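You operate a simulated robot arm through the tools that you are given. There is no shell and no other tool.

The job below is to be done with a simulated robot arm. You get a single attempt, and the scene is never put back.

## Task
Lay the ELM bundle on the open layer and square it to the row with the green bar.
Fine: loosen the thumb nut of the half-laid pallet before you run its green bar up and tighten it after; the other bundles stay. Where these are worked on the way, their far stop is far enough and under half their travel is too little: thumb nut of the half-laid pallet.

It is judged by the outcome, as a careful person would: the job done as asked, and still so three seconds after it is handed in. It fails if anything else is knocked over, pushed out of place, dropped, spilled or broken.

## Robot
A 7-joint arm with a two-finger parallel gripper, fixed in place. Base frame: the origin is at the foot of the arm, x ahead of it, y to its left, z up; the work surface is at about z = 0.7. Units: m, degrees, N and s.
Its first joint turns from -149.0 to 149.0 degrees. Payload 3.43 kg.
The TCP is the grasp point between the finger pads, 0.03 m short of the fingertips. In the tool frame z runs along the fingers and y along their closing line. The gripper opens to 0.094 m. The fingers are 0.028 m wide and 0.01 m thick; the gripper's body (0.05 by 0.096 m) begins 0.055 m behind the TCP.
Orientation is that of the tool frame in the base frame, as a unit quaternion [w, x, y, z]. With the fingers straight down and closing along the base's y, the tool's x points along the base's -x, its y along +y and its z along -z.

## Interface
- The arm moves only by the tool arm_command. Its argument "commands" is a list of rows, each a list of 7 numbers: the turn, a rotation vector about the tool's x, y, z in degrees, then the shift along the tool's x, y, z in m, then the gripper command, from -1 (fully open) to 1 (shut), values between in proportion. In form: [[wx, wy, wz, tx, ty, tz, gripper], ...]. A call has 1 to 20 rows; each row shifts and turns the commanded pose from where the row before left it, along the tool's axes as they then stand. A row lasts 0.2 s, in which the tool goes at most 0.05 m and 8.6 degrees; a call with a longer step from one row to the next is refused whole, and so is a gripper value outside its range. A pose out of reach is approached as far as the arm can. The call stops where the force on the tool passes 40 N (or 10 N more than at its start, if that is more) or the arm is blocked; 0.2 s more then pass. The fingers move at their own pace (about 0.045 m/s each) and stop on an object; they squeeze with about 45 N. The grip force told is the motor's: it shows also when the fingers shut on nothing. Time passes only in rows, and 0.2 s behind the last, so rows that do not move let the fingers close. It gives the time, the measured TCP pose, the force on the tool (base axes), the opening and the grip force at its end, in the units of the frame above (readings bear some noise), with the torque about the TCP (base axes, N m) and any sound that the robot's microphone picked up.
- Cameras (640 x 400 px; columns grow to the right, rows downward): "scene" is fixed at [0.4004, 0.6505, 1.4181]; the picture's right is [-0.77, -0.64, 0.00], its down [-0.45, 0.53, -0.72] and it looks along [0.46, -0.55, -0.69] (base axes); focal length 312 px, centre (320, 200). "wrist" rides on the gripper at [0.076, 0.014, -0.103] in the tool frame; the picture's right is [-0.18, 0.98, 0.00], its down [-0.75, -0.14, -0.64] and it looks along [-0.63, -0.12, 0.77] (tool axes); focal length 243 px, centre (320, 200). There is no depth. A picture from a camera that has moved, and an enlarged one, comes with that camera's place and axes in the base frame and with its lens.
- camera(camera): a new picture of that camera. No time passes.
- close_up(camera, box): a new picture of the part [left, top, right, bottom] of that camera's present view, enlarged. No time passes.
- close_job(): hands the job in; it is judged then, once.

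Nothing tells you positions but the pictures and the camera data. Unless the task says otherwise, let go and move clear before handing in.

The tools are called after ">>>" as name(argument=value, ...) on one line, values as JSON. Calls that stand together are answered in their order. arm_command: Moves the arm, as the interface text tells. Its arguments: {"type":"object","properties":{"commands":{"type":"array","items":{"type":"array","items":{"type":"number"}}}},"required":["commands"]} The other tools are called the same way: camera (camera) takes a picture; close_up (camera, box) takes an enlarged picture of a part of a camera's view; close_job () hands the job in.

At the start:

```text
time: 0.0
tool_pos: [0.7091, 0.0711, 1.0218]
orientation: [-0.001, 0.0, 1.0, 0.0]
force: [0.5, 0.1, -0.1]
ft_torque: [0.01, -0.01, -0.02]
grip_width: 0.094
finger_force: 0.2
```

scene: 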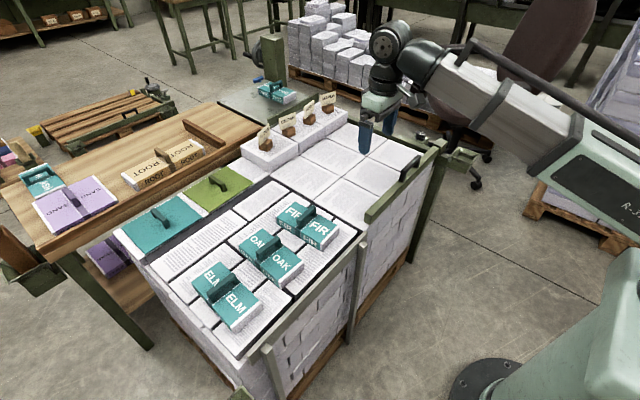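
wrist: 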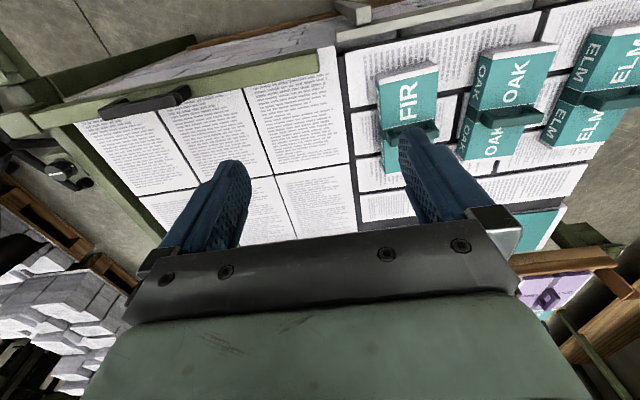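

I see two pallets of paper, one with the three bundles FIR, OAK and ELM on it and one with an open layer, plus green bars and possibly a thumb nut. I'll enlarge the pictures first to find things before moving.

>>> close_up(camera="scene", box=[340, 100, 500, 200])

>>> close_up(camera="scene", box=[230, 80, 430, 205])

>>> close_up(camera="scene", box=[140, 180, 380, 330])

>>> close_up(camera="wrist", box=[0, 20, 320, 220])

>>> close_up(camera="wrist", box=[320, 0, 640, 200])

```text
4.00 times, centred on (420, 150) of scene
camera zoom: at [0.4004, 0.6505, 1.4181], right [-0.77, -0.64, 0.0], down [-0.45, 0.53, -0.72], along [0.46, -0.55, -0.69], focal length 1247 px, centre (-80, 400)
```

zoom: 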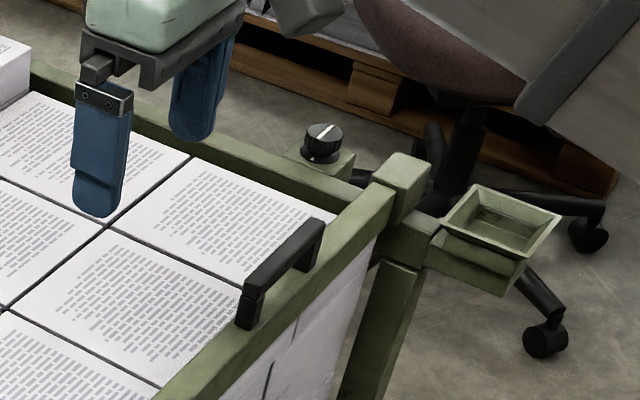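

```text
3.20 times, centred on (330, 142) of scene
camera zoom: at [0.4004, 0.6505, 1.4181], right [-0.77, -0.64, 0.0], down [-0.45, 0.53, -0.72], along [0.46, -0.55, -0.69], focal length 998 px, centre (288, 384)
```

zoom: 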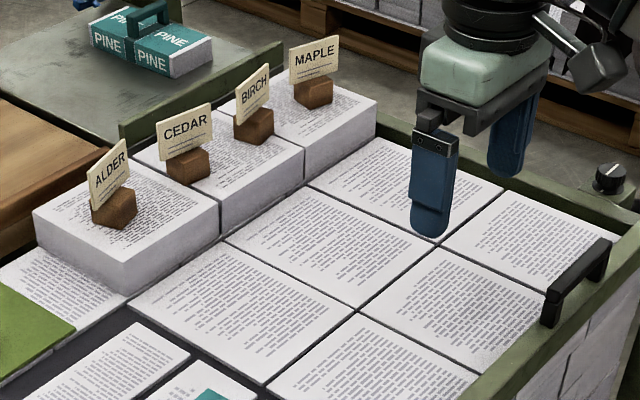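

```text
2.67 times, centred on (260, 255) of scene
camera zoom: at [0.4004, 0.6505, 1.4181], right [-0.77, -0.64, 0.0], down [-0.45, 0.53, -0.72], along [0.46, -0.55, -0.69], focal length 831 px, centre (480, 53)
```

zoom: 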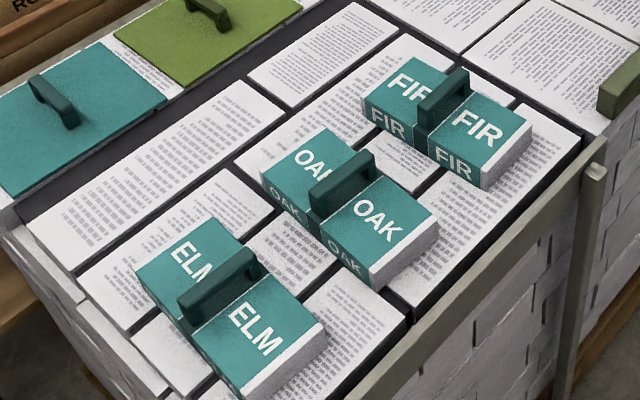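

```text
2.00 times, centred on (160, 120) of wrist
camera zoom: at [0.6325, 0.084, 1.1244], right [0.18, 0.98, 0.0], down [0.75, -0.14, 0.64], along [0.63, -0.12, -0.77], focal length 485 px, centre (640, 360)
```

zoom: 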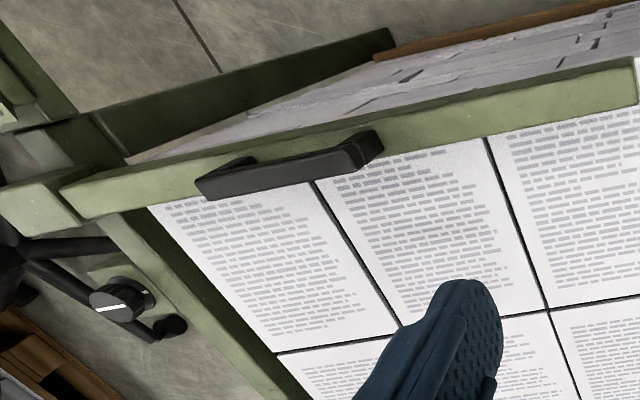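

```text
2.00 times, centred on (480, 100) of wrist
camera zoom: at [0.6325, 0.084, 1.1244], right [0.18, 0.98, 0.0], down [0.75, -0.14, 0.64], along [0.63, -0.12, -0.77], focal length 485 px, centre (0, 400)
```

zoom: 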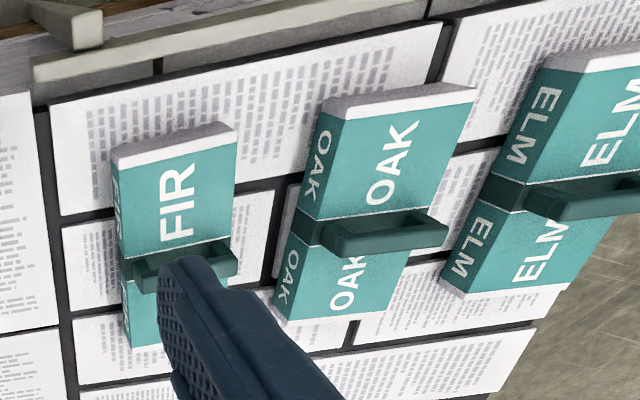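

The half-laid pallet is on the arm's right. It has a green bar across its near edge (x≈0.69) with a black handle, a knob outside its right rail (about 0.80, -0.49), and tagged stacks forming the row at x≈1.11. ELM sits at about (0.82, 0.50). I'll move over the knob, staying high, to look closer.

>>> arm_command(commands=[[0, 0, 0, -0.004, -0.039, 0.006, -1], [0, 0, 0, -0.004, -0.039, 0.006, -1], [0, 0, 0, -0.004, -0.039, 0.006, -1], [0, 0, 0, -0.004, -0.039, 0.006, -1], [0, 0, 0, -0.004, -0.039, 0.006, -1], [0, 0, 0, -0.004, -0.039, 0.006, -1], [0, 0, 0, -0.004, -0.039, 0.006, -1], [0, 0, 0, -0.004, -0.039, 0.006, -1], [0, 0, 0, -0.004, -0.039, 0.006, -1], [0, 0, 0, -0.004, -0.039, 0.006, -1], [0, 0, 0, -0.004, -0.039, 0.006, -1], [0, 0, 0, -0.004, -0.039, 0.006, -1]])

>>> camera(camera="wrist")

>>> camera(camera="scene")

```text
time: 2.6
tool_pos: [0.7604, -0.3982, 0.9513]
orientation: [0.0, 0.0, 1.0, 0.0]
force: [0.1, 0.2, -0.8]
ft_torque: [-0.05, -0.03, 0.02]
grip_width: 0.094
finger_force: 0.0
```

```text
taken
camera wrist: at [0.6824, -0.3839, 1.054], right [0.18, 0.98, 0.0], down [0.75, -0.14, 0.64], along [0.63, -0.12, -0.77], focal length 243 px, centre (320, 200)
```

wrist: 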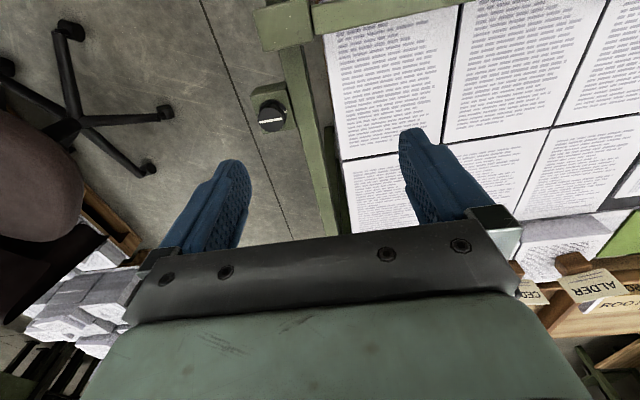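

```text
taken
```

scene: 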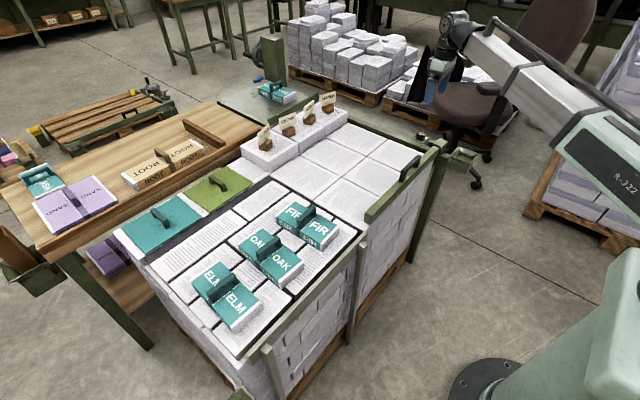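

>>> close_up(camera="wrist", box=[230, 60, 350, 150])

>>> close_up(camera="scene", box=[380, 110, 500, 190])

>>> close_up(camera="scene", box=[240, 80, 400, 180])

>>> close_up(camera="scene", box=[180, 220, 280, 340])

>>> close_up(camera="wrist", box=[240, 0, 640, 250])

```text
4.44 times, centred on (290, 105) of wrist
camera zoom: at [0.6824, -0.3839, 1.054], right [0.18, 0.98, 0.0], down [0.75, -0.14, 0.64], along [0.63, -0.12, -0.77], focal length 1078 px, centre (453, 622)
```

zoom: 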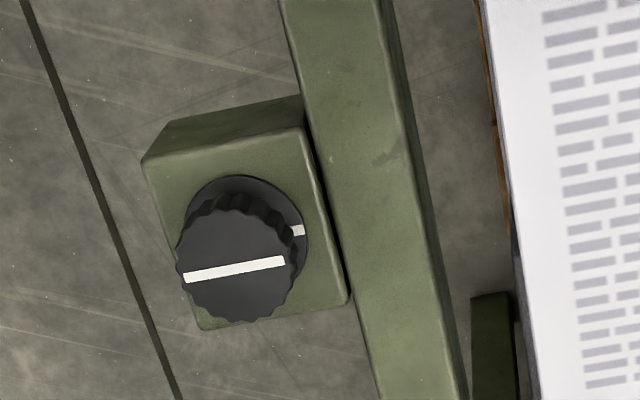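

```text
5.00 times, centred on (440, 150) of scene
camera zoom: at [0.4004, 0.6505, 1.4181], right [-0.77, -0.64, 0.0], down [-0.45, 0.53, -0.72], along [0.46, -0.55, -0.69], focal length 1559 px, centre (-280, 450)
```

zoom: 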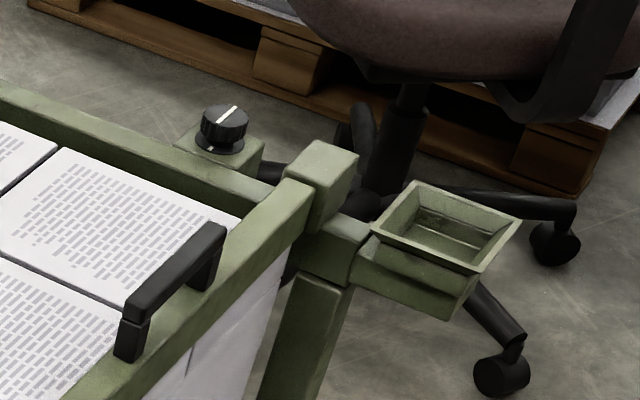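

```text
4.00 times, centred on (320, 130) of scene
camera zoom: at [0.4004, 0.6505, 1.4181], right [-0.77, -0.64, 0.0], down [-0.45, 0.53, -0.72], along [0.46, -0.55, -0.69], focal length 1247 px, centre (320, 480)
```

zoom: 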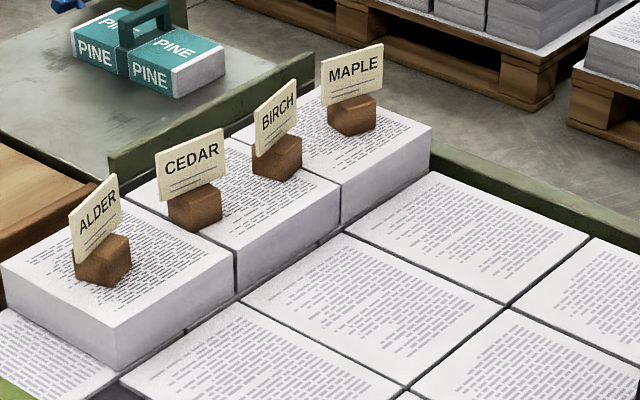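

```text
3.33 times, centred on (230, 280) of scene
camera zoom: at [0.4004, 0.6505, 1.4181], right [-0.77, -0.64, 0.0], down [-0.45, 0.53, -0.72], along [0.46, -0.55, -0.69], focal length 1039 px, centre (620, -67)
```

zoom: 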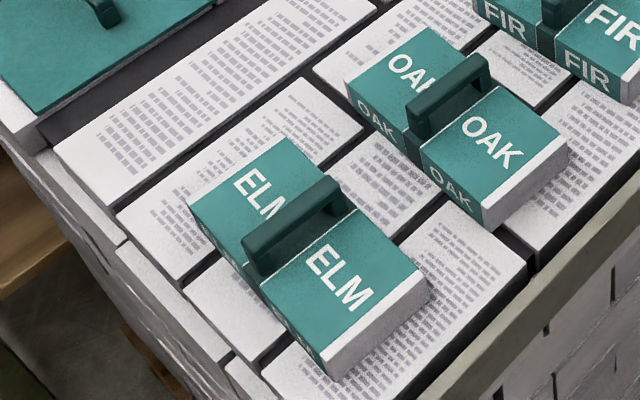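

```text
1.60 times, centred on (440, 125) of wrist
camera zoom: at [0.6824, -0.3839, 1.054], right [0.18, 0.98, 0.0], down [0.75, -0.14, 0.64], along [0.63, -0.12, -0.77], focal length 388 px, centre (128, 320)
```

zoom: 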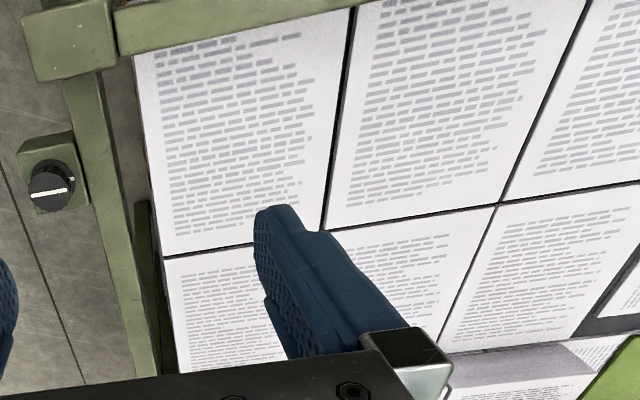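

The knob has a white stripe on top and a matching mark on its collar. I place its top at about (0.797, -0.474, 0.717), just outside the rail. I'll hover over it, turn the fingers to close along x, and look again.

>>> arm_command(commands=[[0, 0, 0, -0.012, -0.025, 0.02, -1], [0, 0, 0, -0.012, -0.025, 0.02, -1], [0, 0, 0, -0.012, -0.026, 0.02, -1], [0, 0, 8.5, 0, 0, 0, -1], [0, 0, 8.5, 0, 0, 0, -1], [0, 0, 8.5, 0, 0, 0, -1], [0, 0, 8.5, 0, 0, 0, -1], [0, 0, 8.5, 0, 0, 0, -1], [0, 0, 8.5, 0, 0, 0, -1], [0, 0, 8.5, 0, 0, 0, -1], [0, 0, 8.5, 0, 0, 0, -1], [0, 0, 8.5, 0, 0, 0, -1], [0, 0, 8.5, 0, 0, 0, -1], [0, 0, 5, 0, 0, 0, -1]])

>>> camera(camera="wrist")

>>> close_up(camera="scene", box=[370, 90, 500, 190])

```text
time: 5.6
tool_pos: [0.7937, -0.4721, 0.8899]
orientation: [0.0, 0.708, 0.706, 0.0]
force: [0.5, -0.6, -0.3]
ft_torque: [-0.03, -0.01, 0.0]
grip_width: 0.0941
finger_force: 0.1
```

```text
taken
camera wrist: at [0.8076, -0.398, 0.9926], right [0.98, -0.19, 0.0], down [-0.14, -0.75, 0.64], along [-0.12, -0.63, -0.77], focal length 243 px, centre (320, 200)
```

wrist: 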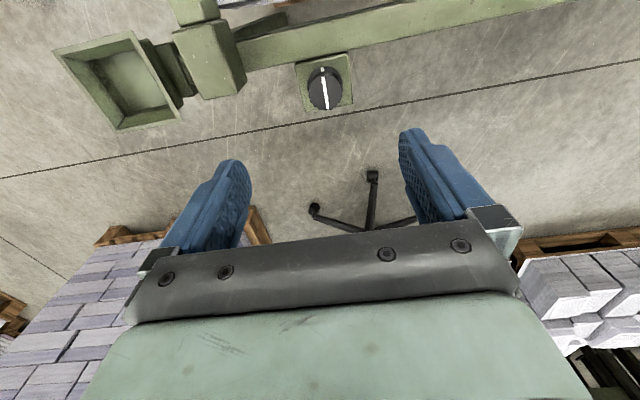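

```text
4.00 times, centred on (435, 140) of scene
camera zoom: at [0.4004, 0.6505, 1.4181], right [-0.77, -0.64, 0.0], down [-0.45, 0.53, -0.72], along [0.46, -0.55, -0.69], focal length 1247 px, centre (-140, 440)
```

zoom: 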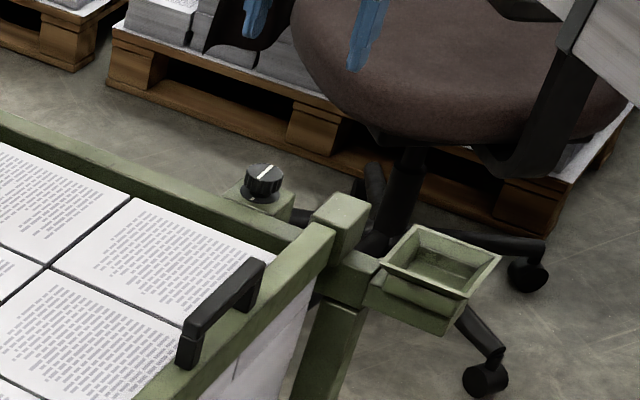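

>>> close_up(camera="wrist", box=[260, 20, 400, 130])

>>> close_up(camera="wrist", box=[130, 0, 430, 180])

```text
3.64 times, centred on (330, 75) of wrist
camera zoom: at [0.8076, -0.398, 0.9926], right [0.98, -0.19, 0.0], down [-0.14, -0.75, 0.64], along [-0.12, -0.63, -0.77], focal length 882 px, centre (284, 654)
```

zoom: 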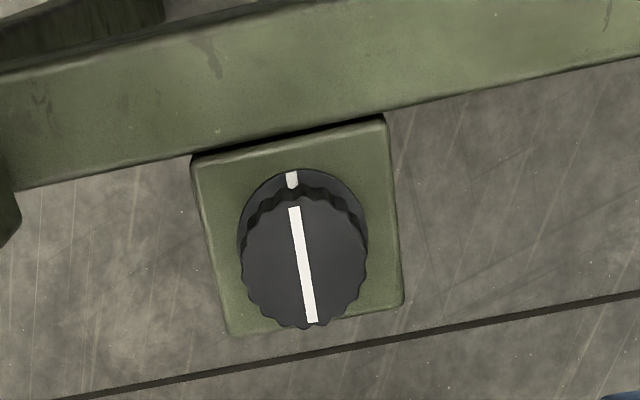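

```text
2.13 times, centred on (280, 90) of wrist
camera zoom: at [0.8076, -0.398, 0.9926], right [0.98, -0.19, 0.0], down [-0.14, -0.75, 0.64], along [-0.12, -0.63, -0.77], focal length 518 px, centre (405, 435)
```

zoom: 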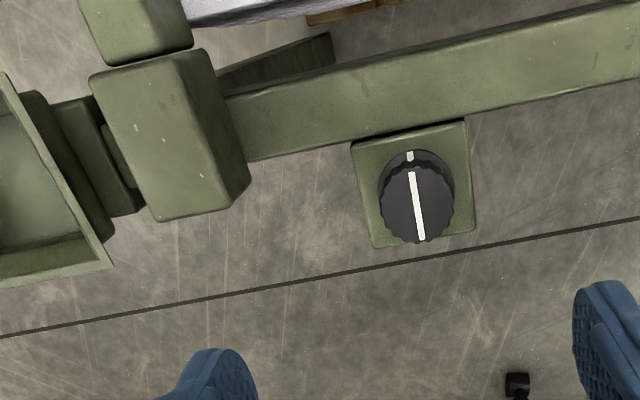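

The knob's top centre works out at about (0.800, -0.476, 0.717), it is 36 mm across, and the rail top is at z≈0.70. I'll lower the open fingers around it, keeping the tips just above the rail, and check before closing.

>>> arm_command(commands=[[0, 0, 0, -0.0032, 0.0062, 0.03, -1], [0, 0, 0, 0, 0, 0.035, -1], [0, 0, 0, 0, 0, 0.035, -1], [0, 0, 0, 0, 0, 0.03, -1], [0, 0, 0, 0, 0, 0.02, -1], [0, 0, 0, 0, 0, 0.008, -1], [0, 0, 0, 0, 0, 0, -1]])

>>> camera(camera="wrist")

>>> close_up(camera="scene", box=[370, 90, 500, 190])

```text
time: 7.2
tool_pos: [0.8012, -0.4757, 0.7315]
orientation: [0.0, 0.708, 0.707, 0.0]
force: [-0.4, 0.0, -0.2]
ft_torque: [-0.01, 0.02, -0.02]
grip_width: 0.0938
finger_force: 0.1
```

```text
taken
camera wrist: at [0.8135, -0.4017, 0.8341], right [0.98, -0.18, 0.0], down [-0.14, -0.75, 0.64], along [-0.12, -0.63, -0.77], focal length 243 px, centre (320, 200)
```

wrist: 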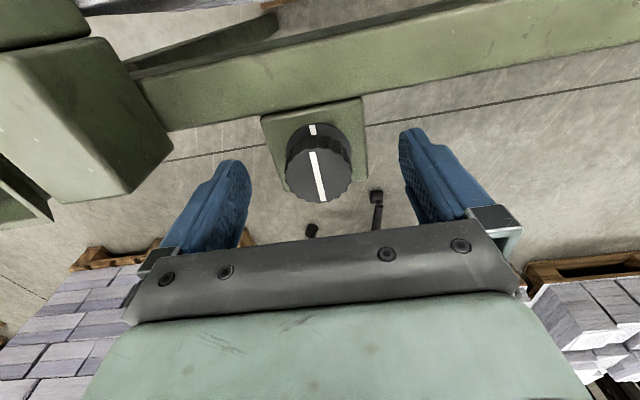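

```text
4.00 times, centred on (435, 140) of scene
camera zoom: at [0.4004, 0.6505, 1.4181], right [-0.77, -0.64, 0.0], down [-0.45, 0.53, -0.72], along [0.46, -0.55, -0.69], focal length 1247 px, centre (-140, 440)
```

zoom: 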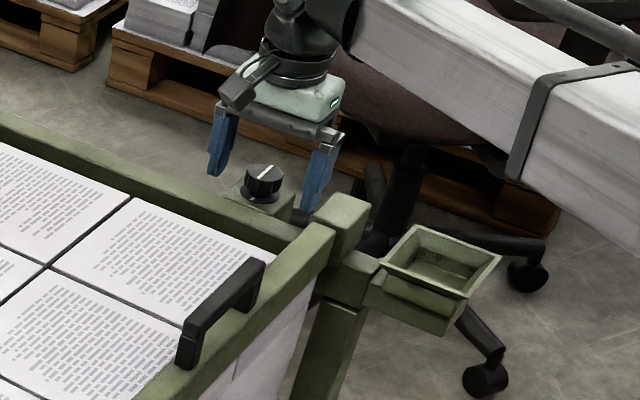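

The fingers straddle the knob cleanly. I'll close on it now.

>>> arm_command(commands=[[0, 0, 0, -0.002, -0.001, 0, -1], [0, 0, 0, 0, 0, 0, 1], [0, 0, 0, 0, 0, 0, 1], [0, 0, 0, 0, 0, 0, 1], [0, 0, 0, 0, 0, 0, 1], [0, 0, 0, 0, 0, 0, 1], [0, 0, 0, 0, 0, 0, 1]])

>>> camera(camera="wrist")

```text
time: 8.8
tool_pos: [0.7993, -0.4776, 0.7315]
orientation: [0.001, 0.707, 0.707, 0.002]
force: [13.5, -2.1, 0.9]
ft_torque: [0.08, -0.14, -0.05]
grip_width: 0.0375
finger_force: 45.2
```

```text
taken
camera wrist: at [0.8128, -0.4031, 0.8344], right [0.98, -0.18, 0.0], down [-0.14, -0.75, 0.64], along [-0.12, -0.63, -0.77], focal length 243 px, centre (320, 200)
```

wrist: 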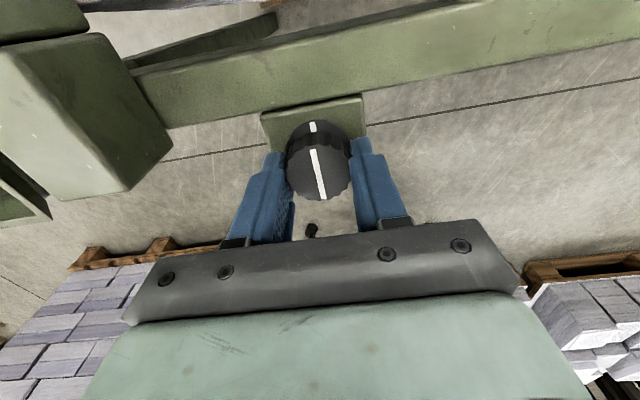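

The grip is good, with a small sideways pull in x that I'll relieve. Then I'll turn the knob slightly counter-clockwise seen from above, the usual loosening direction, and watch the torque.

>>> arm_command(commands=[[0, 0, 0, 0, 0.0015, 0, 1], [0, 0, -4, 0, 0, 0, 1], [0, 0, -4, 0, 0, 0, 1], [0, 0, -4, 0, 0, 0, 1], [0, 0, 0, 0, 0, 0, 1]])

>>> camera(camera="wrist")

```text
time: 10.0
tool_pos: [0.8002, -0.4776, 0.7319]
orientation: [0.001, 0.628, 0.778, 0.0]
force: [8.0, 1.5, -0.7]
ft_torque: [-0.39, 0.32, -0.03]
grip_width: 0.0371
finger_force: 44.8
```

```text
taken
camera wrist: at [0.7978, -0.4017, 0.8345], right [1.0, 0.03, 0.0], down [0.02, -0.77, 0.64], along [0.02, -0.64, -0.77], focal length 243 px, centre (320, 200)
```

wrist: 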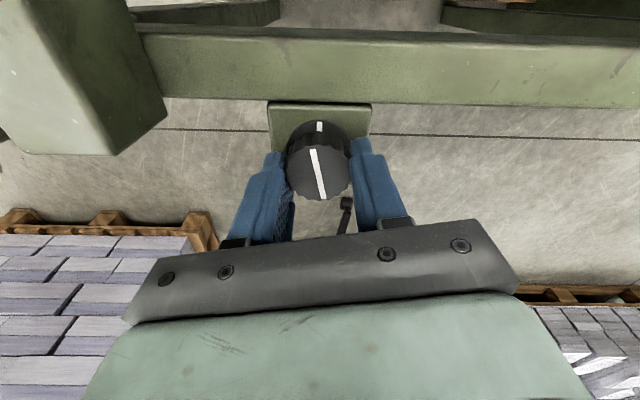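

The knob turned with the fingers by about 12° and offered little resistance. I'll keep turning counter-clockwise in steps.

>>> arm_command(commands=[[0, 0, -6, 0, 0, 0, 1], [0, 0, -6, 0, 0, 0, 1], [0, 0, -6, 0, 0, 0, 1], [0, 0, -6, 0, 0, 0, 1], [0, 0, -6, 0, 0, 0, 1], [0, 0, -6, 0, 0, 0, 1], [0, 0, -6, 0, 0, 0, 1], [0, 0, 0, 0, 0, 0, 1]])

>>> camera(camera="wrist")

>>> close_up(camera="scene", box=[370, 90, 500, 190])

```text
time: 11.8
tool_pos: [0.8037, -0.4763, 0.7315]
orientation: [0.002, 0.307, 0.952, 0.002]
force: [5.1, 5.0, -1.5]
ft_torque: [-0.64, 0.72, -0.05]
grip_width: 0.0371
finger_force: 45.0
stopped in row 8: the force on the tool passed its limit at 40 N (the readings are from after the stop); the commanded pose is now the measured one
```

```text
taken
camera wrist: at [0.7481, -0.4219, 0.8343], right [0.72, 0.69, 0.01], down [0.52, -0.56, 0.64], along [0.45, -0.46, -0.77], focal length 243 px, centre (320, 200)
```

wrist: 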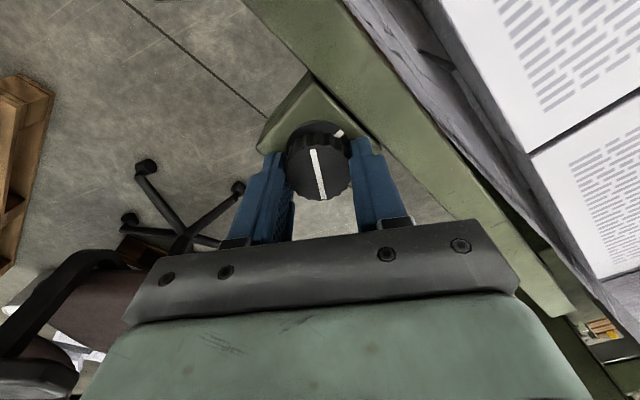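

```text
4.00 times, centred on (435, 140) of scene
camera zoom: at [0.4004, 0.6505, 1.4181], right [-0.77, -0.64, 0.0], down [-0.45, 0.53, -0.72], along [0.46, -0.55, -0.69], focal length 1247 px, centre (-140, 440)
```

zoom: 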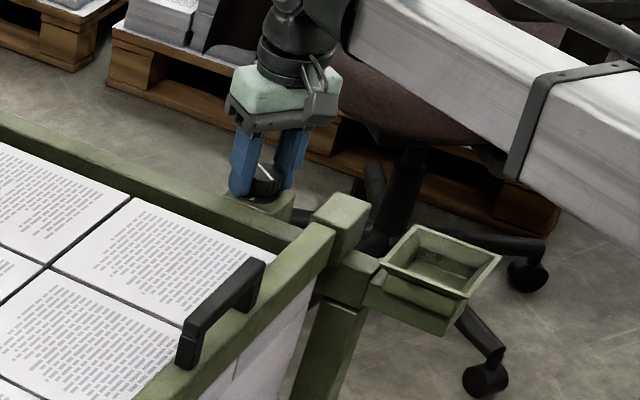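

The force limit tripped after about 54° of turn, probably from off-axis side load. I'll look closely at the knob before going on.

>>> close_up(camera="wrist", box=[240, 60, 440, 220])

>>> arm_command(commands=[[0, 0, 0, 0, 0, 0, 1]])

```text
2.50 times, centred on (340, 140) of wrist
camera zoom: at [0.7481, -0.4219, 0.8343], right [0.72, 0.69, 0.01], down [0.52, -0.56, 0.64], along [0.45, -0.46, -0.77], focal length 606 px, centre (270, 350)
```

zoom: 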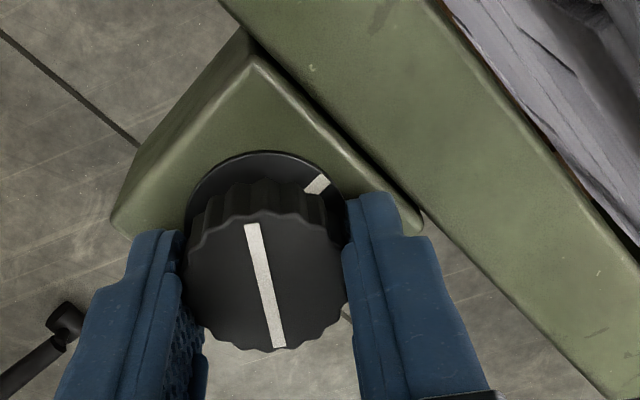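

```text
time: 12.2
tool_pos: [0.8032, -0.4764, 0.7317]
orientation: [0.002, 0.308, 0.951, 0.003]
force: [6.6, 5.3, -2.3]
ft_torque: [-0.44, 0.49, 0.0]
grip_width: 0.0373
finger_force: 45.2
```

The stripe has turned about 54° away from the collar mark, with the fingers still clear of the rail. I'll ease the grip, re-centre, rise 3 mm for rail clearance, and grip again.

>>> arm_command(commands=[[0, 0, 0, 0, 0, 0, 0.0], [0, 0, 0, 0, 0, 0, 0.0], [0, 0, 0, 0.0016, 0.001, -0.003, 0.0], [0, 0, 0, 0, 0, 0, 1], [0, 0, 0, 0, 0, 0, 1], [0, 0, 0, 0, 0, 0, 1]])

>>> close_up(camera="wrist", box=[240, 60, 440, 220])

```text
time: 13.6
tool_pos: [0.8015, -0.4754, 0.7355]
orientation: [0.002, 0.308, 0.951, 0.003]
force: [-2.6, -2.5, 0.4]
ft_torque: [-0.43, 0.25, 0.02]
grip_width: 0.0372
finger_force: 44.7
```

```text
2.50 times, centred on (340, 140) of wrist
camera zoom: at [0.7466, -0.4206, 0.8372], right [0.72, 0.69, 0.01], down [0.53, -0.56, 0.64], along [0.45, -0.46, -0.77], focal length 606 px, centre (270, 350)
```

zoom: 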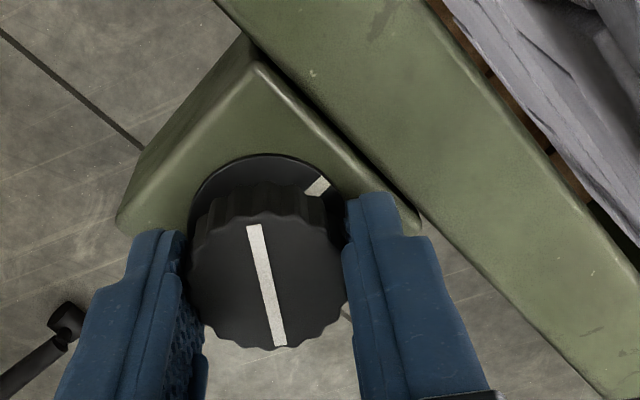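

Side forces are small now. I'll continue turning counter-clockwise.

>>> arm_command(commands=[[0, 0, -5, 0, 0, 0, 1], [0, 0, -5, 0, 0, 0, 1], [0, 0, -5, 0, 0, 0, 1], [0, 0, -5, 0, 0, 0, 1], [0, 0, 0, 0, 0, 0, 1]])

>>> close_up(camera="wrist", box=[240, 60, 440, 220])

```text
time: 14.8
tool_pos: [0.8016, -0.4743, 0.7354]
orientation: [0.002, 0.136, 0.991, 0.003]
force: [3.4, 7.2, -7.9]
ft_torque: [-0.01, 1.24, -0.01]
grip_width: 0.0372
finger_force: 44.5
```

```text
2.50 times, centred on (340, 140) of wrist
camera zoom: at [0.7308, -0.442, 0.8372], right [0.44, 0.9, 0.01], down [0.68, -0.34, 0.64], along [0.58, -0.28, -0.77], focal length 606 px, centre (270, 350)
```

zoom: 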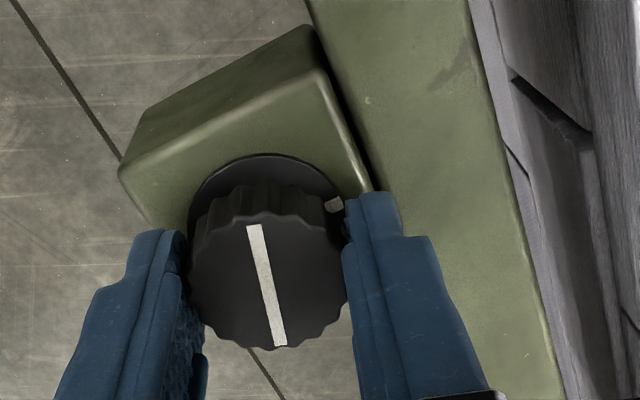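

The knob is now about 74° round and still moving. I'll ease the side load by a millimetre and keep going.

>>> arm_command(commands=[[0, 0, 0, 0, 0.0015, 0, 1], [0, 0, -5, 0, 0, 0, 1], [0, 0, -5, 0, 0, 0, 1], [0, 0, -5, 0, 0, 0, 1], [0, 0, -5, 0, 0, 0, 1], [0, 0, 0, 0, 0, 0, 1]])

>>> close_up(camera="wrist", box=[240, 60, 440, 220])

```text
time: 16.1
tool_pos: [0.8026, -0.4735, 0.7347]
orientation: [0.002, -0.036, 0.999, 0.002]
force: [-1.2, 0.5, -12.5]
ft_torque: [-0.27, 0.24, -1.04]
grip_width: 0.0376
finger_force: 45.2
```

```text
2.50 times, centred on (340, 140) of wrist
camera zoom: at [0.724, -0.4667, 0.8373], right [0.11, 0.99, 0.0], down [0.76, -0.09, 0.65], along [0.64, -0.07, -0.76], focal length 606 px, centre (270, 350)
```

zoom: 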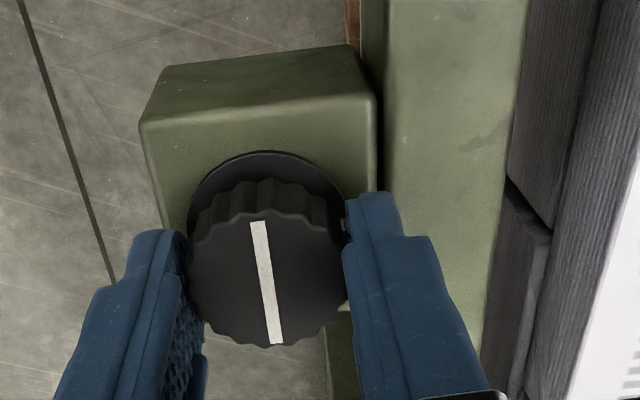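

Torque about z has jumped to -1 N·m and the stripe has begun to slip against the fingers, so this looks like the far stop at about 90°. One more small turn will confirm it.

>>> arm_command(commands=[[0, 0, -3, 0, 0, 0, 1], [0, 0, -3, 0, 0, 0, 1], [0, 0, 0, 0, 0, 0, 1]])

>>> close_up(camera="wrist", box=[240, 60, 440, 220])

```text
time: 16.9
tool_pos: [0.8045, -0.4728, 0.7345]
orientation: [0.004, -0.09, 0.996, 0.002]
force: [4.1, 4.5, -1.5]
ft_torque: [-0.05, 0.24, -0.75]
grip_width: 0.0379
finger_force: 45.3
```

```text
2.50 times, centred on (340, 140) of wrist
camera zoom: at [0.724, -0.4745, 0.8375], right [0.01, 1.0, 0.0], down [0.76, -0.01, 0.65], along [0.65, 0.0, -0.76], focal length 606 px, centre (270, 350)
```

zoom: 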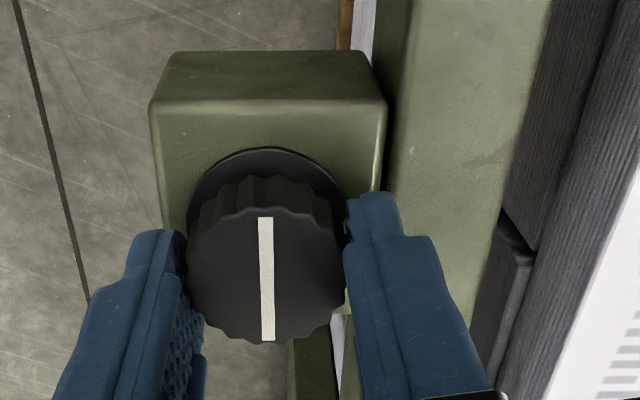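

The stripe now lies along x, exactly 90° from the mark, and the fingers just slip, so the nut is at its far stop and loose. I'll let go, rise, and turn the fingers for ELM's handle.

>>> arm_command(commands=[[0, 0, 0, 0, 0, 0, -0.3], [0, 0, 0, 0, 0, 0, -0.3], [0, 0, 0, 0, 0, -0.01, -0.3], [0, 0, 0, 0, 0, -0.03, -0.3], [0, 0, 0, 0, 0, -0.04, -1], [0, 0, 0, 0, 0, -0.04, -1], [0, 0, 0, 0, 0, -0.04, -1], [0, 0, 0, 0, 0, -0.04, -1], [0, 0, -8, 0, 0, 0, -1], [0, 0, -8, 0, 0, 0, -1], [0, 0, -8, 0, 0, 0, -1], [0, 0, -8, 0, 0, 0, -1], [0, 0, -8, 0, 0, 0, -1], [0, 0, -8, 0, 0, 0, -1], [0, 0, -8, 0, 0, 0, -1], [0, 0, -8, 0, 0, 0, -1], [0, 0, -8, 0, 0, 0, -1], [0, 0, -7.7, 0, 0, 0, -1]])

>>> close_up(camera="scene", box=[370, 90, 500, 190])

```text
time: 20.8
tool_pos: [0.8016, -0.4754, 0.9351]
orientation: [0.003, -0.707, 0.707, -0.001]
force: [0.2, -0.5, 0.5]
ft_torque: [0.0, 0.02, -0.01]
grip_width: 0.0939
finger_force: 0.1
```

```text
4.00 times, centred on (435, 140) of scene
camera zoom: at [0.4004, 0.6505, 1.4181], right [-0.77, -0.64, 0.0], down [-0.45, 0.53, -0.72], along [0.46, -0.55, -0.69], focal length 1247 px, centre (-140, 440)
```

zoom: 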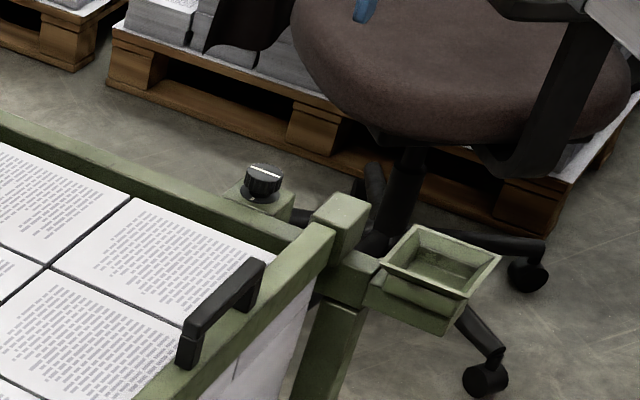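

The knob is at its loosened position and undisturbed otherwise. Next I'll cross over to the ELM bundle at height.

>>> arm_command(commands=[[0, 0, 0, -0.047, 0, 0, -1], [0, 0, 0, -0.047, 0, 0, -1], [0, 0, 0, -0.047, 0, 0, -1], [0, 0, 0, -0.047, 0, 0, -1], [0, 0, 0, -0.047, 0, 0, -1], [0, 0, 0, -0.047, 0, 0, -1], [0, 0, 0, -0.047, 0, 0, -1], [0, 0, 0, -0.047, 0, 0, -1], [0, 0, 0, -0.047, 0, 0, -1], [0, 0, 0, -0.047, 0, 0, -1], [0, 0, 0, -0.047, 0, 0, -1], [0, 0, 0, -0.047, 0, 0, -1], [0, 0, 0, -0.047, 0, 0, -1], [0, 0, 0, -0.047, 0, 0, -1], [0, 0, 0, -0.047, 0, 0, -1], [0, 0, 0, -0.047, 0, 0, -1], [0, 0, 0, -0.047, 0, 0, -1], [0, 0, 0, -0.047, 0, 0, -1], [0, 0, 0, -0.047, 0, 0, -1]])

>>> camera(camera="wrist")

>>> camera(camera="scene")

```text
time: 24.8
tool_pos: [0.8047, 0.4173, 0.9377]
orientation: [0.003, -0.706, 0.708, -0.001]
force: [0.3, 0.4, -0.5]
ft_torque: [-0.01, -0.02, 0.02]
grip_width: 0.0939
finger_force: 0.2
```

```text
taken
camera wrist: at [0.7889, 0.3405, 1.04], right [-0.98, 0.19, -0.01], down [0.14, 0.75, 0.65], along [0.12, 0.63, -0.76], focal length 243 px, centre (320, 200)
```

wrist: 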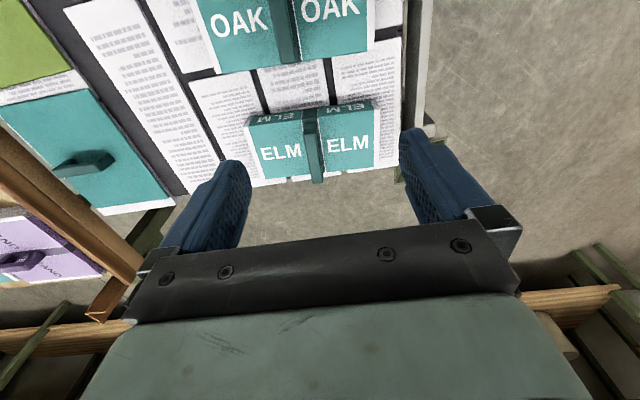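

```text
taken
```

scene: 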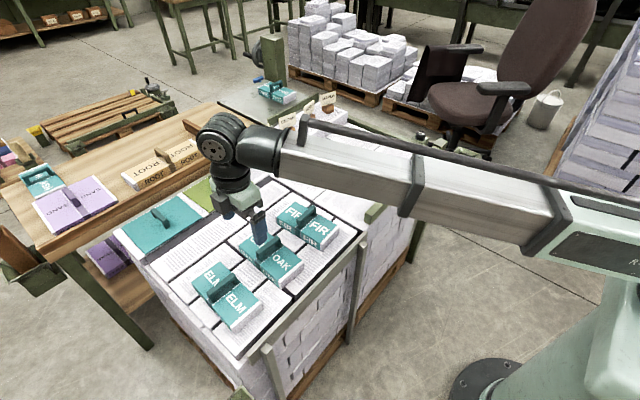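

>>> close_up(camera="wrist", box=[220, 80, 420, 205])

>>> close_up(camera="scene", box=[170, 245, 280, 345])

```text
3.20 times, centred on (320, 142) of wrist
camera zoom: at [0.7889, 0.3405, 1.04], right [-0.98, 0.19, -0.01], down [0.14, 0.75, 0.65], along [0.12, 0.63, -0.76], focal length 776 px, centre (320, 384)
```

zoom: 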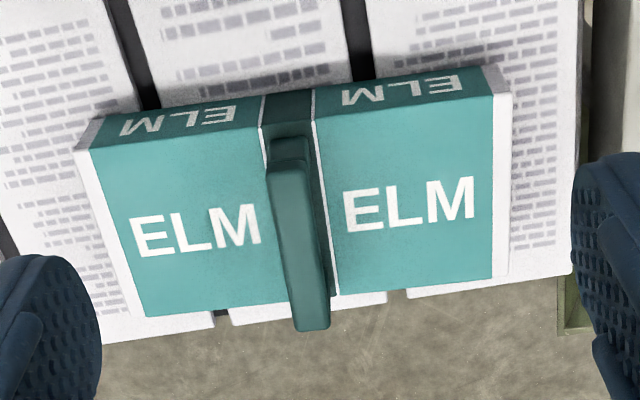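

```text
4.00 times, centred on (225, 295) of scene
camera zoom: at [0.4004, 0.6505, 1.4181], right [-0.77, -0.64, 0.0], down [-0.45, 0.53, -0.72], along [0.46, -0.55, -0.69], focal length 1247 px, centre (700, -180)
```

zoom: 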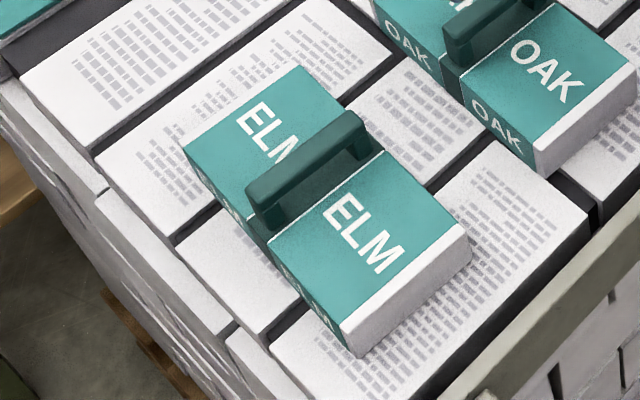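

ELM's handle is a bar along y at about (0.827, 0.498), with its top near z≈0.765 and the bundle yawed about -3°. I'll line up above it with the fingers matching that yaw.

>>> arm_command(commands=[[0, 0, 0, -0.027, -0.0075, 0.025, -1], [0, 0, 0, -0.027, -0.0075, 0.025, -1], [0, 0, 0, -0.027, -0.0075, 0.025, -1], [0, 0, 3, 0, 0, 0, -1], [0, 0, 0, 0, 0, 0, -1]])

>>> camera(camera="wrist")

>>> close_up(camera="scene", box=[150, 215, 310, 340])

```text
time: 25.9
tool_pos: [0.8264, 0.4996, 0.8635]
orientation: [0.003, -0.687, 0.727, -0.002]
force: [0.2, -0.5, -1.4]
ft_torque: [0.0, -0.01, 0.02]
grip_width: 0.0941
finger_force: 0.0
```

```text
taken
camera wrist: at [0.8066, 0.4225, 0.9659], right [-0.97, 0.24, 0.0], down [0.18, 0.74, 0.65], along [0.16, 0.63, -0.76], focal length 243 px, centre (320, 200)
```

wrist: 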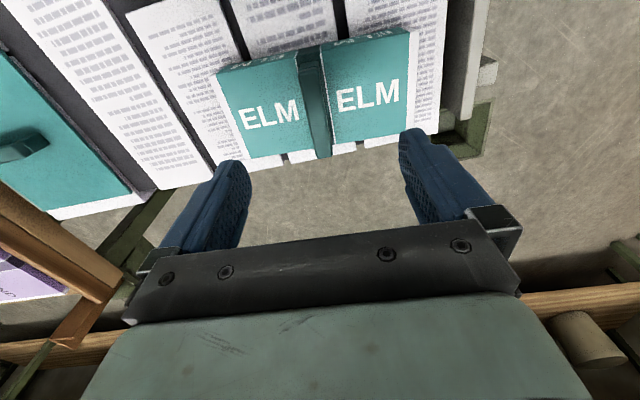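

```text
3.20 times, centred on (230, 278) of scene
camera zoom: at [0.4004, 0.6505, 1.4181], right [-0.77, -0.64, 0.0], down [-0.45, 0.53, -0.72], along [0.46, -0.55, -0.69], focal length 998 px, centre (608, -48)
```

zoom: 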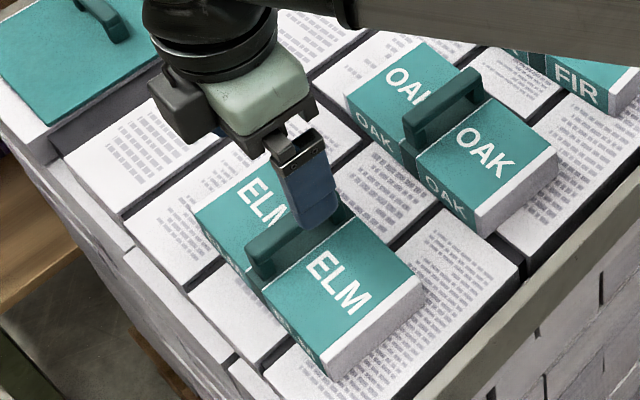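

The fingers straddle the handle in view. I'll come down with the tips stopping about 5 mm above the bundle's top.

>>> arm_command(commands=[[0, 0, 0, 0.006, -0.001, 0.03, -1], [0, 0, 0, 0, 0, 0.025, -1], [0, 0, 0, 0, 0, 0.015, -1], [0, 0, 0, 0, 0, 0.01, -1], [0, 0, 0, 0, 0, 0.008, -1], [0, 0, 0, 0, 0, 0, -1]])

>>> camera(camera="wrist")

>>> close_up(camera="scene", box=[150, 215, 310, 340])

```text
time: 27.4
tool_pos: [0.8272, 0.4948, 0.7764]
orientation: [0.003, -0.687, 0.726, -0.001]
force: [0.0, 0.1, -0.5]
ft_torque: [-0.01, 0.03, -0.02]
grip_width: 0.0941
finger_force: 0.0
```

```text
taken
camera wrist: at [0.8084, 0.4177, 0.8784], right [-0.97, 0.24, 0.0], down [0.18, 0.74, 0.65], along [0.16, 0.63, -0.76], focal length 243 px, centre (320, 200)
```

wrist: 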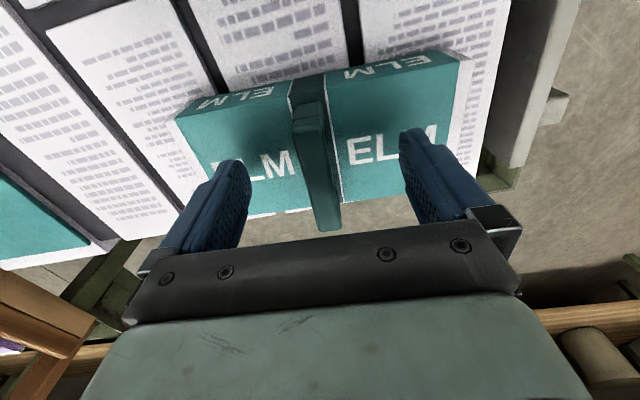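

```text
3.20 times, centred on (230, 278) of scene
camera zoom: at [0.4004, 0.6505, 1.4181], right [-0.77, -0.64, 0.0], down [-0.45, 0.53, -0.72], along [0.46, -0.55, -0.69], focal length 998 px, centre (608, -48)
```

zoom: 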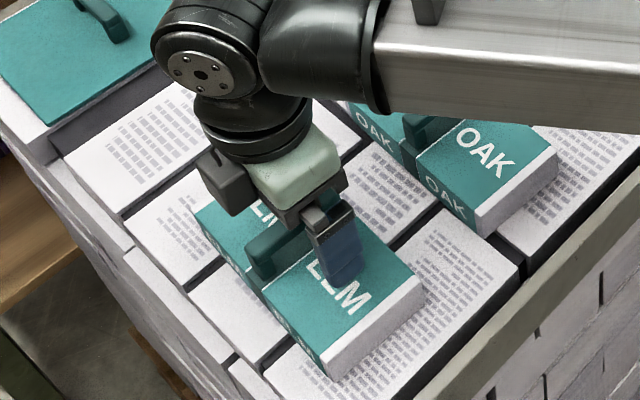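

The handle sits centred between the fingers. I'll close on it.

>>> arm_command(commands=[[0, 0, 0, 0, 0, 0, 0.5], [0, 0, 0, 0, 0, 0, 0.5], [0, 0, 0, 0, 0, 0, 1], [0, 0, 0, 0, 0, 0, 1], [0, 0, 0, 0, 0, 0, 1], [0, 0, 0, 0, 0, 0, 1]])

>>> camera(camera="wrist")

```text
time: 28.8
tool_pos: [0.8273, 0.4948, 0.7768]
orientation: [0.003, -0.688, 0.725, 0.0]
force: [0.9, -0.5, 0.9]
ft_torque: [0.01, 0.07, 0.1]
grip_width: 0.0155
finger_force: 40.5
```

```text
taken
camera wrist: at [0.8085, 0.4177, 0.8785], right [-0.97, 0.24, 0.0], down [0.18, 0.74, 0.65], along [0.16, 0.63, -0.76], focal length 243 px, centre (320, 200)
```

wrist: 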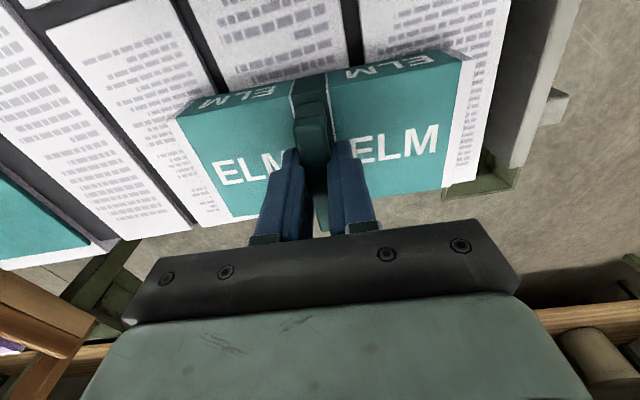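

The handle is gripped at 15.5 mm opening. I'll lift a little and read the load.

>>> arm_command(commands=[[0, 0, 0, 0, 0, -0.005, 1], [0, 0, 0, 0, 0, -0.01, 1], [0, 0, 0, 0, 0, -0.015, 1], [0, 0, 0, 0, 0, 0, 1]])

>>> camera(camera="wrist")

>>> close_up(camera="scene", box=[150, 215, 310, 340])

```text
time: 29.8
tool_pos: [0.8277, 0.4945, 0.8058]
orientation: [0.003, -0.688, 0.726, -0.001]
force: [0.3, 0.3, -3.3]
ft_torque: [-0.01, 0.0, 0.01]
grip_width: 0.0155
finger_force: 45.2
```

```text
taken
camera wrist: at [0.8081, 0.4169, 0.9081], right [-0.97, 0.24, 0.0], down [0.18, 0.74, 0.65], along [0.16, 0.63, -0.76], focal length 243 px, centre (320, 200)
```

wrist: 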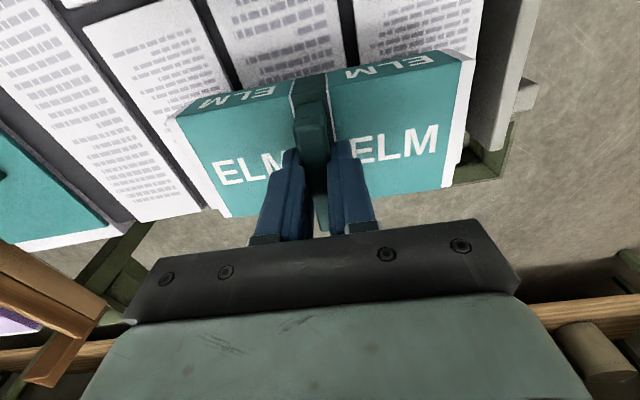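

```text
3.20 times, centred on (230, 278) of scene
camera zoom: at [0.4004, 0.6505, 1.4181], right [-0.77, -0.64, 0.0], down [-0.45, 0.53, -0.72], along [0.46, -0.55, -0.69], focal length 998 px, centre (608, -48)
```

zoom: 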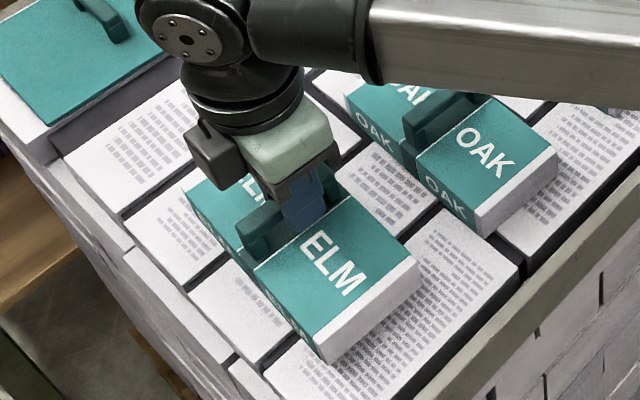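

ELM hangs level and weighs about 3.3 N with no torque. I'll lift it clear, square the yaw, and carry it over the open layer near (0.96, -0.12).

>>> arm_command(commands=[[0, 0, 0, 0, 0, -0.03, 1], [0, 0, 0, 0, 0, -0.04, 1], [0, 0, 0, 0, 0, -0.04, 1], [0, 0, -3.1, 0, 0, 0, 1], [0, 0, 0, 0.04, -0.0085, 0, 1], [0, 0, 0, 0.04, -0.0085, 0, 1], [0, 0, 0, 0.04, -0.0085, 0, 1], [0, 0, 0, 0.04, -0.0085, 0, 1], [0, 0, 0, 0.04, -0.0085, 0, 1], [0, 0, 0, 0.04, -0.0085, 0, 1], [0, 0, 0, 0.04, -0.0085, 0, 1], [0, 0, 0, 0.04, -0.0085, 0, 1], [0, 0, 0, 0.04, -0.0085, 0, 1], [0, 0, 0, 0.04, -0.0085, 0, 1], [0, 0, 0, 0.04, -0.0085, 0, 1], [0, 0, 0, 0.04, -0.0085, 0, 1], [0, 0, 0, 0.04, -0.0085, 0, 1], [0, 0, 0, 0.04, -0.0085, 0, 1], [0, 0, 0, 0.04, -0.0085, 0, 1], [0, 0, 0, 0, 0, 0, 1]])

>>> camera(camera="wrist")

>>> camera(camera="scene")

```text
time: 34.0
tool_pos: [0.9541, -0.1072, 0.9133]
orientation: [-0.004, 0.708, -0.707, 0.001]
force: [0.1, 0.0, -3.0]
ft_torque: [-0.05, -0.03, 0.02]
grip_width: 0.0153
finger_force: 44.9
```

```text
taken
camera wrist: at [0.9388, -0.1844, 1.0161], right [-0.98, 0.18, 0.0], down [0.14, 0.75, 0.65], along [0.12, 0.63, -0.76], focal length 243 px, centre (320, 200)
```

wrist: 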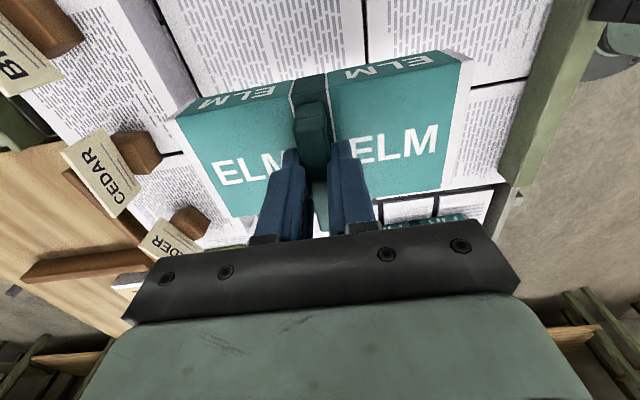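

```text
taken
```

scene: 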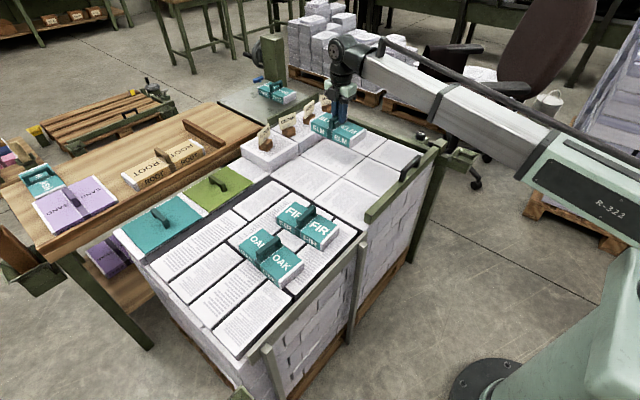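

ELM is over the open layer and nothing looks disturbed. I'll shift to the laying spot, lower partway, and check the clearance to the tagged stacks.

>>> arm_command(commands=[[0, 0, 0, 0.0065, -0.003, 0.01, 1], [0, 0, 0, 0.0065, -0.003, 0.02, 1], [0, 0, 0, 0, 0, 0.02, 1], [0, 0, 0, 0, 0, 0.02, 1], [0, 0, 0, 0, 0, 0.015, 1], [0, 0, 0, 0, 0, 0, 1]])

>>> camera(camera="wrist")

>>> close_up(camera="scene", box=[230, 70, 430, 195])

```text
time: 35.4
tool_pos: [0.9607, -0.1195, 0.828]
orientation: [0.004, -0.707, 0.707, 0.0]
force: [-0.2, 0.3, -2.6]
ft_torque: [-0.02, -0.02, 0.02]
grip_width: 0.0152
finger_force: 45.1
```

```text
taken
camera wrist: at [0.9443, -0.1976, 0.9306], right [-0.98, 0.18, 0.0], down [0.14, 0.75, 0.65], along [0.12, 0.63, -0.76], focal length 243 px, centre (320, 200)
```

wrist: 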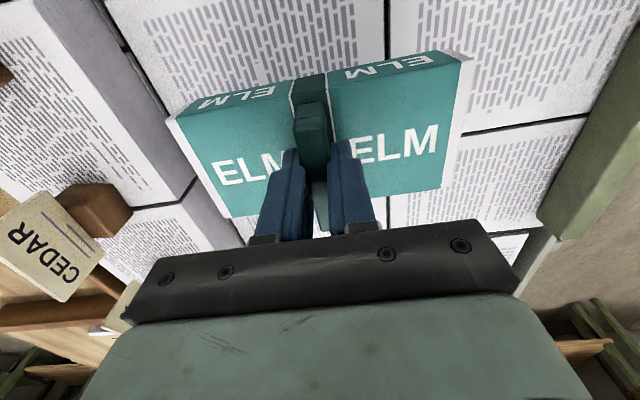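

```text
3.20 times, centred on (330, 132) of scene
camera zoom: at [0.4004, 0.6505, 1.4181], right [-0.77, -0.64, 0.0], down [-0.45, 0.53, -0.72], along [0.46, -0.55, -0.69], focal length 998 px, centre (288, 416)
```

zoom: 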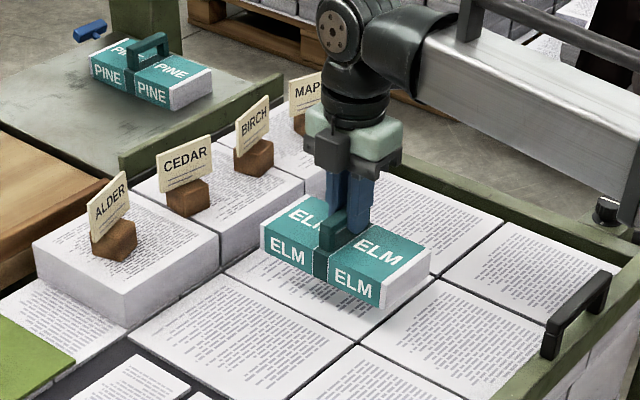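

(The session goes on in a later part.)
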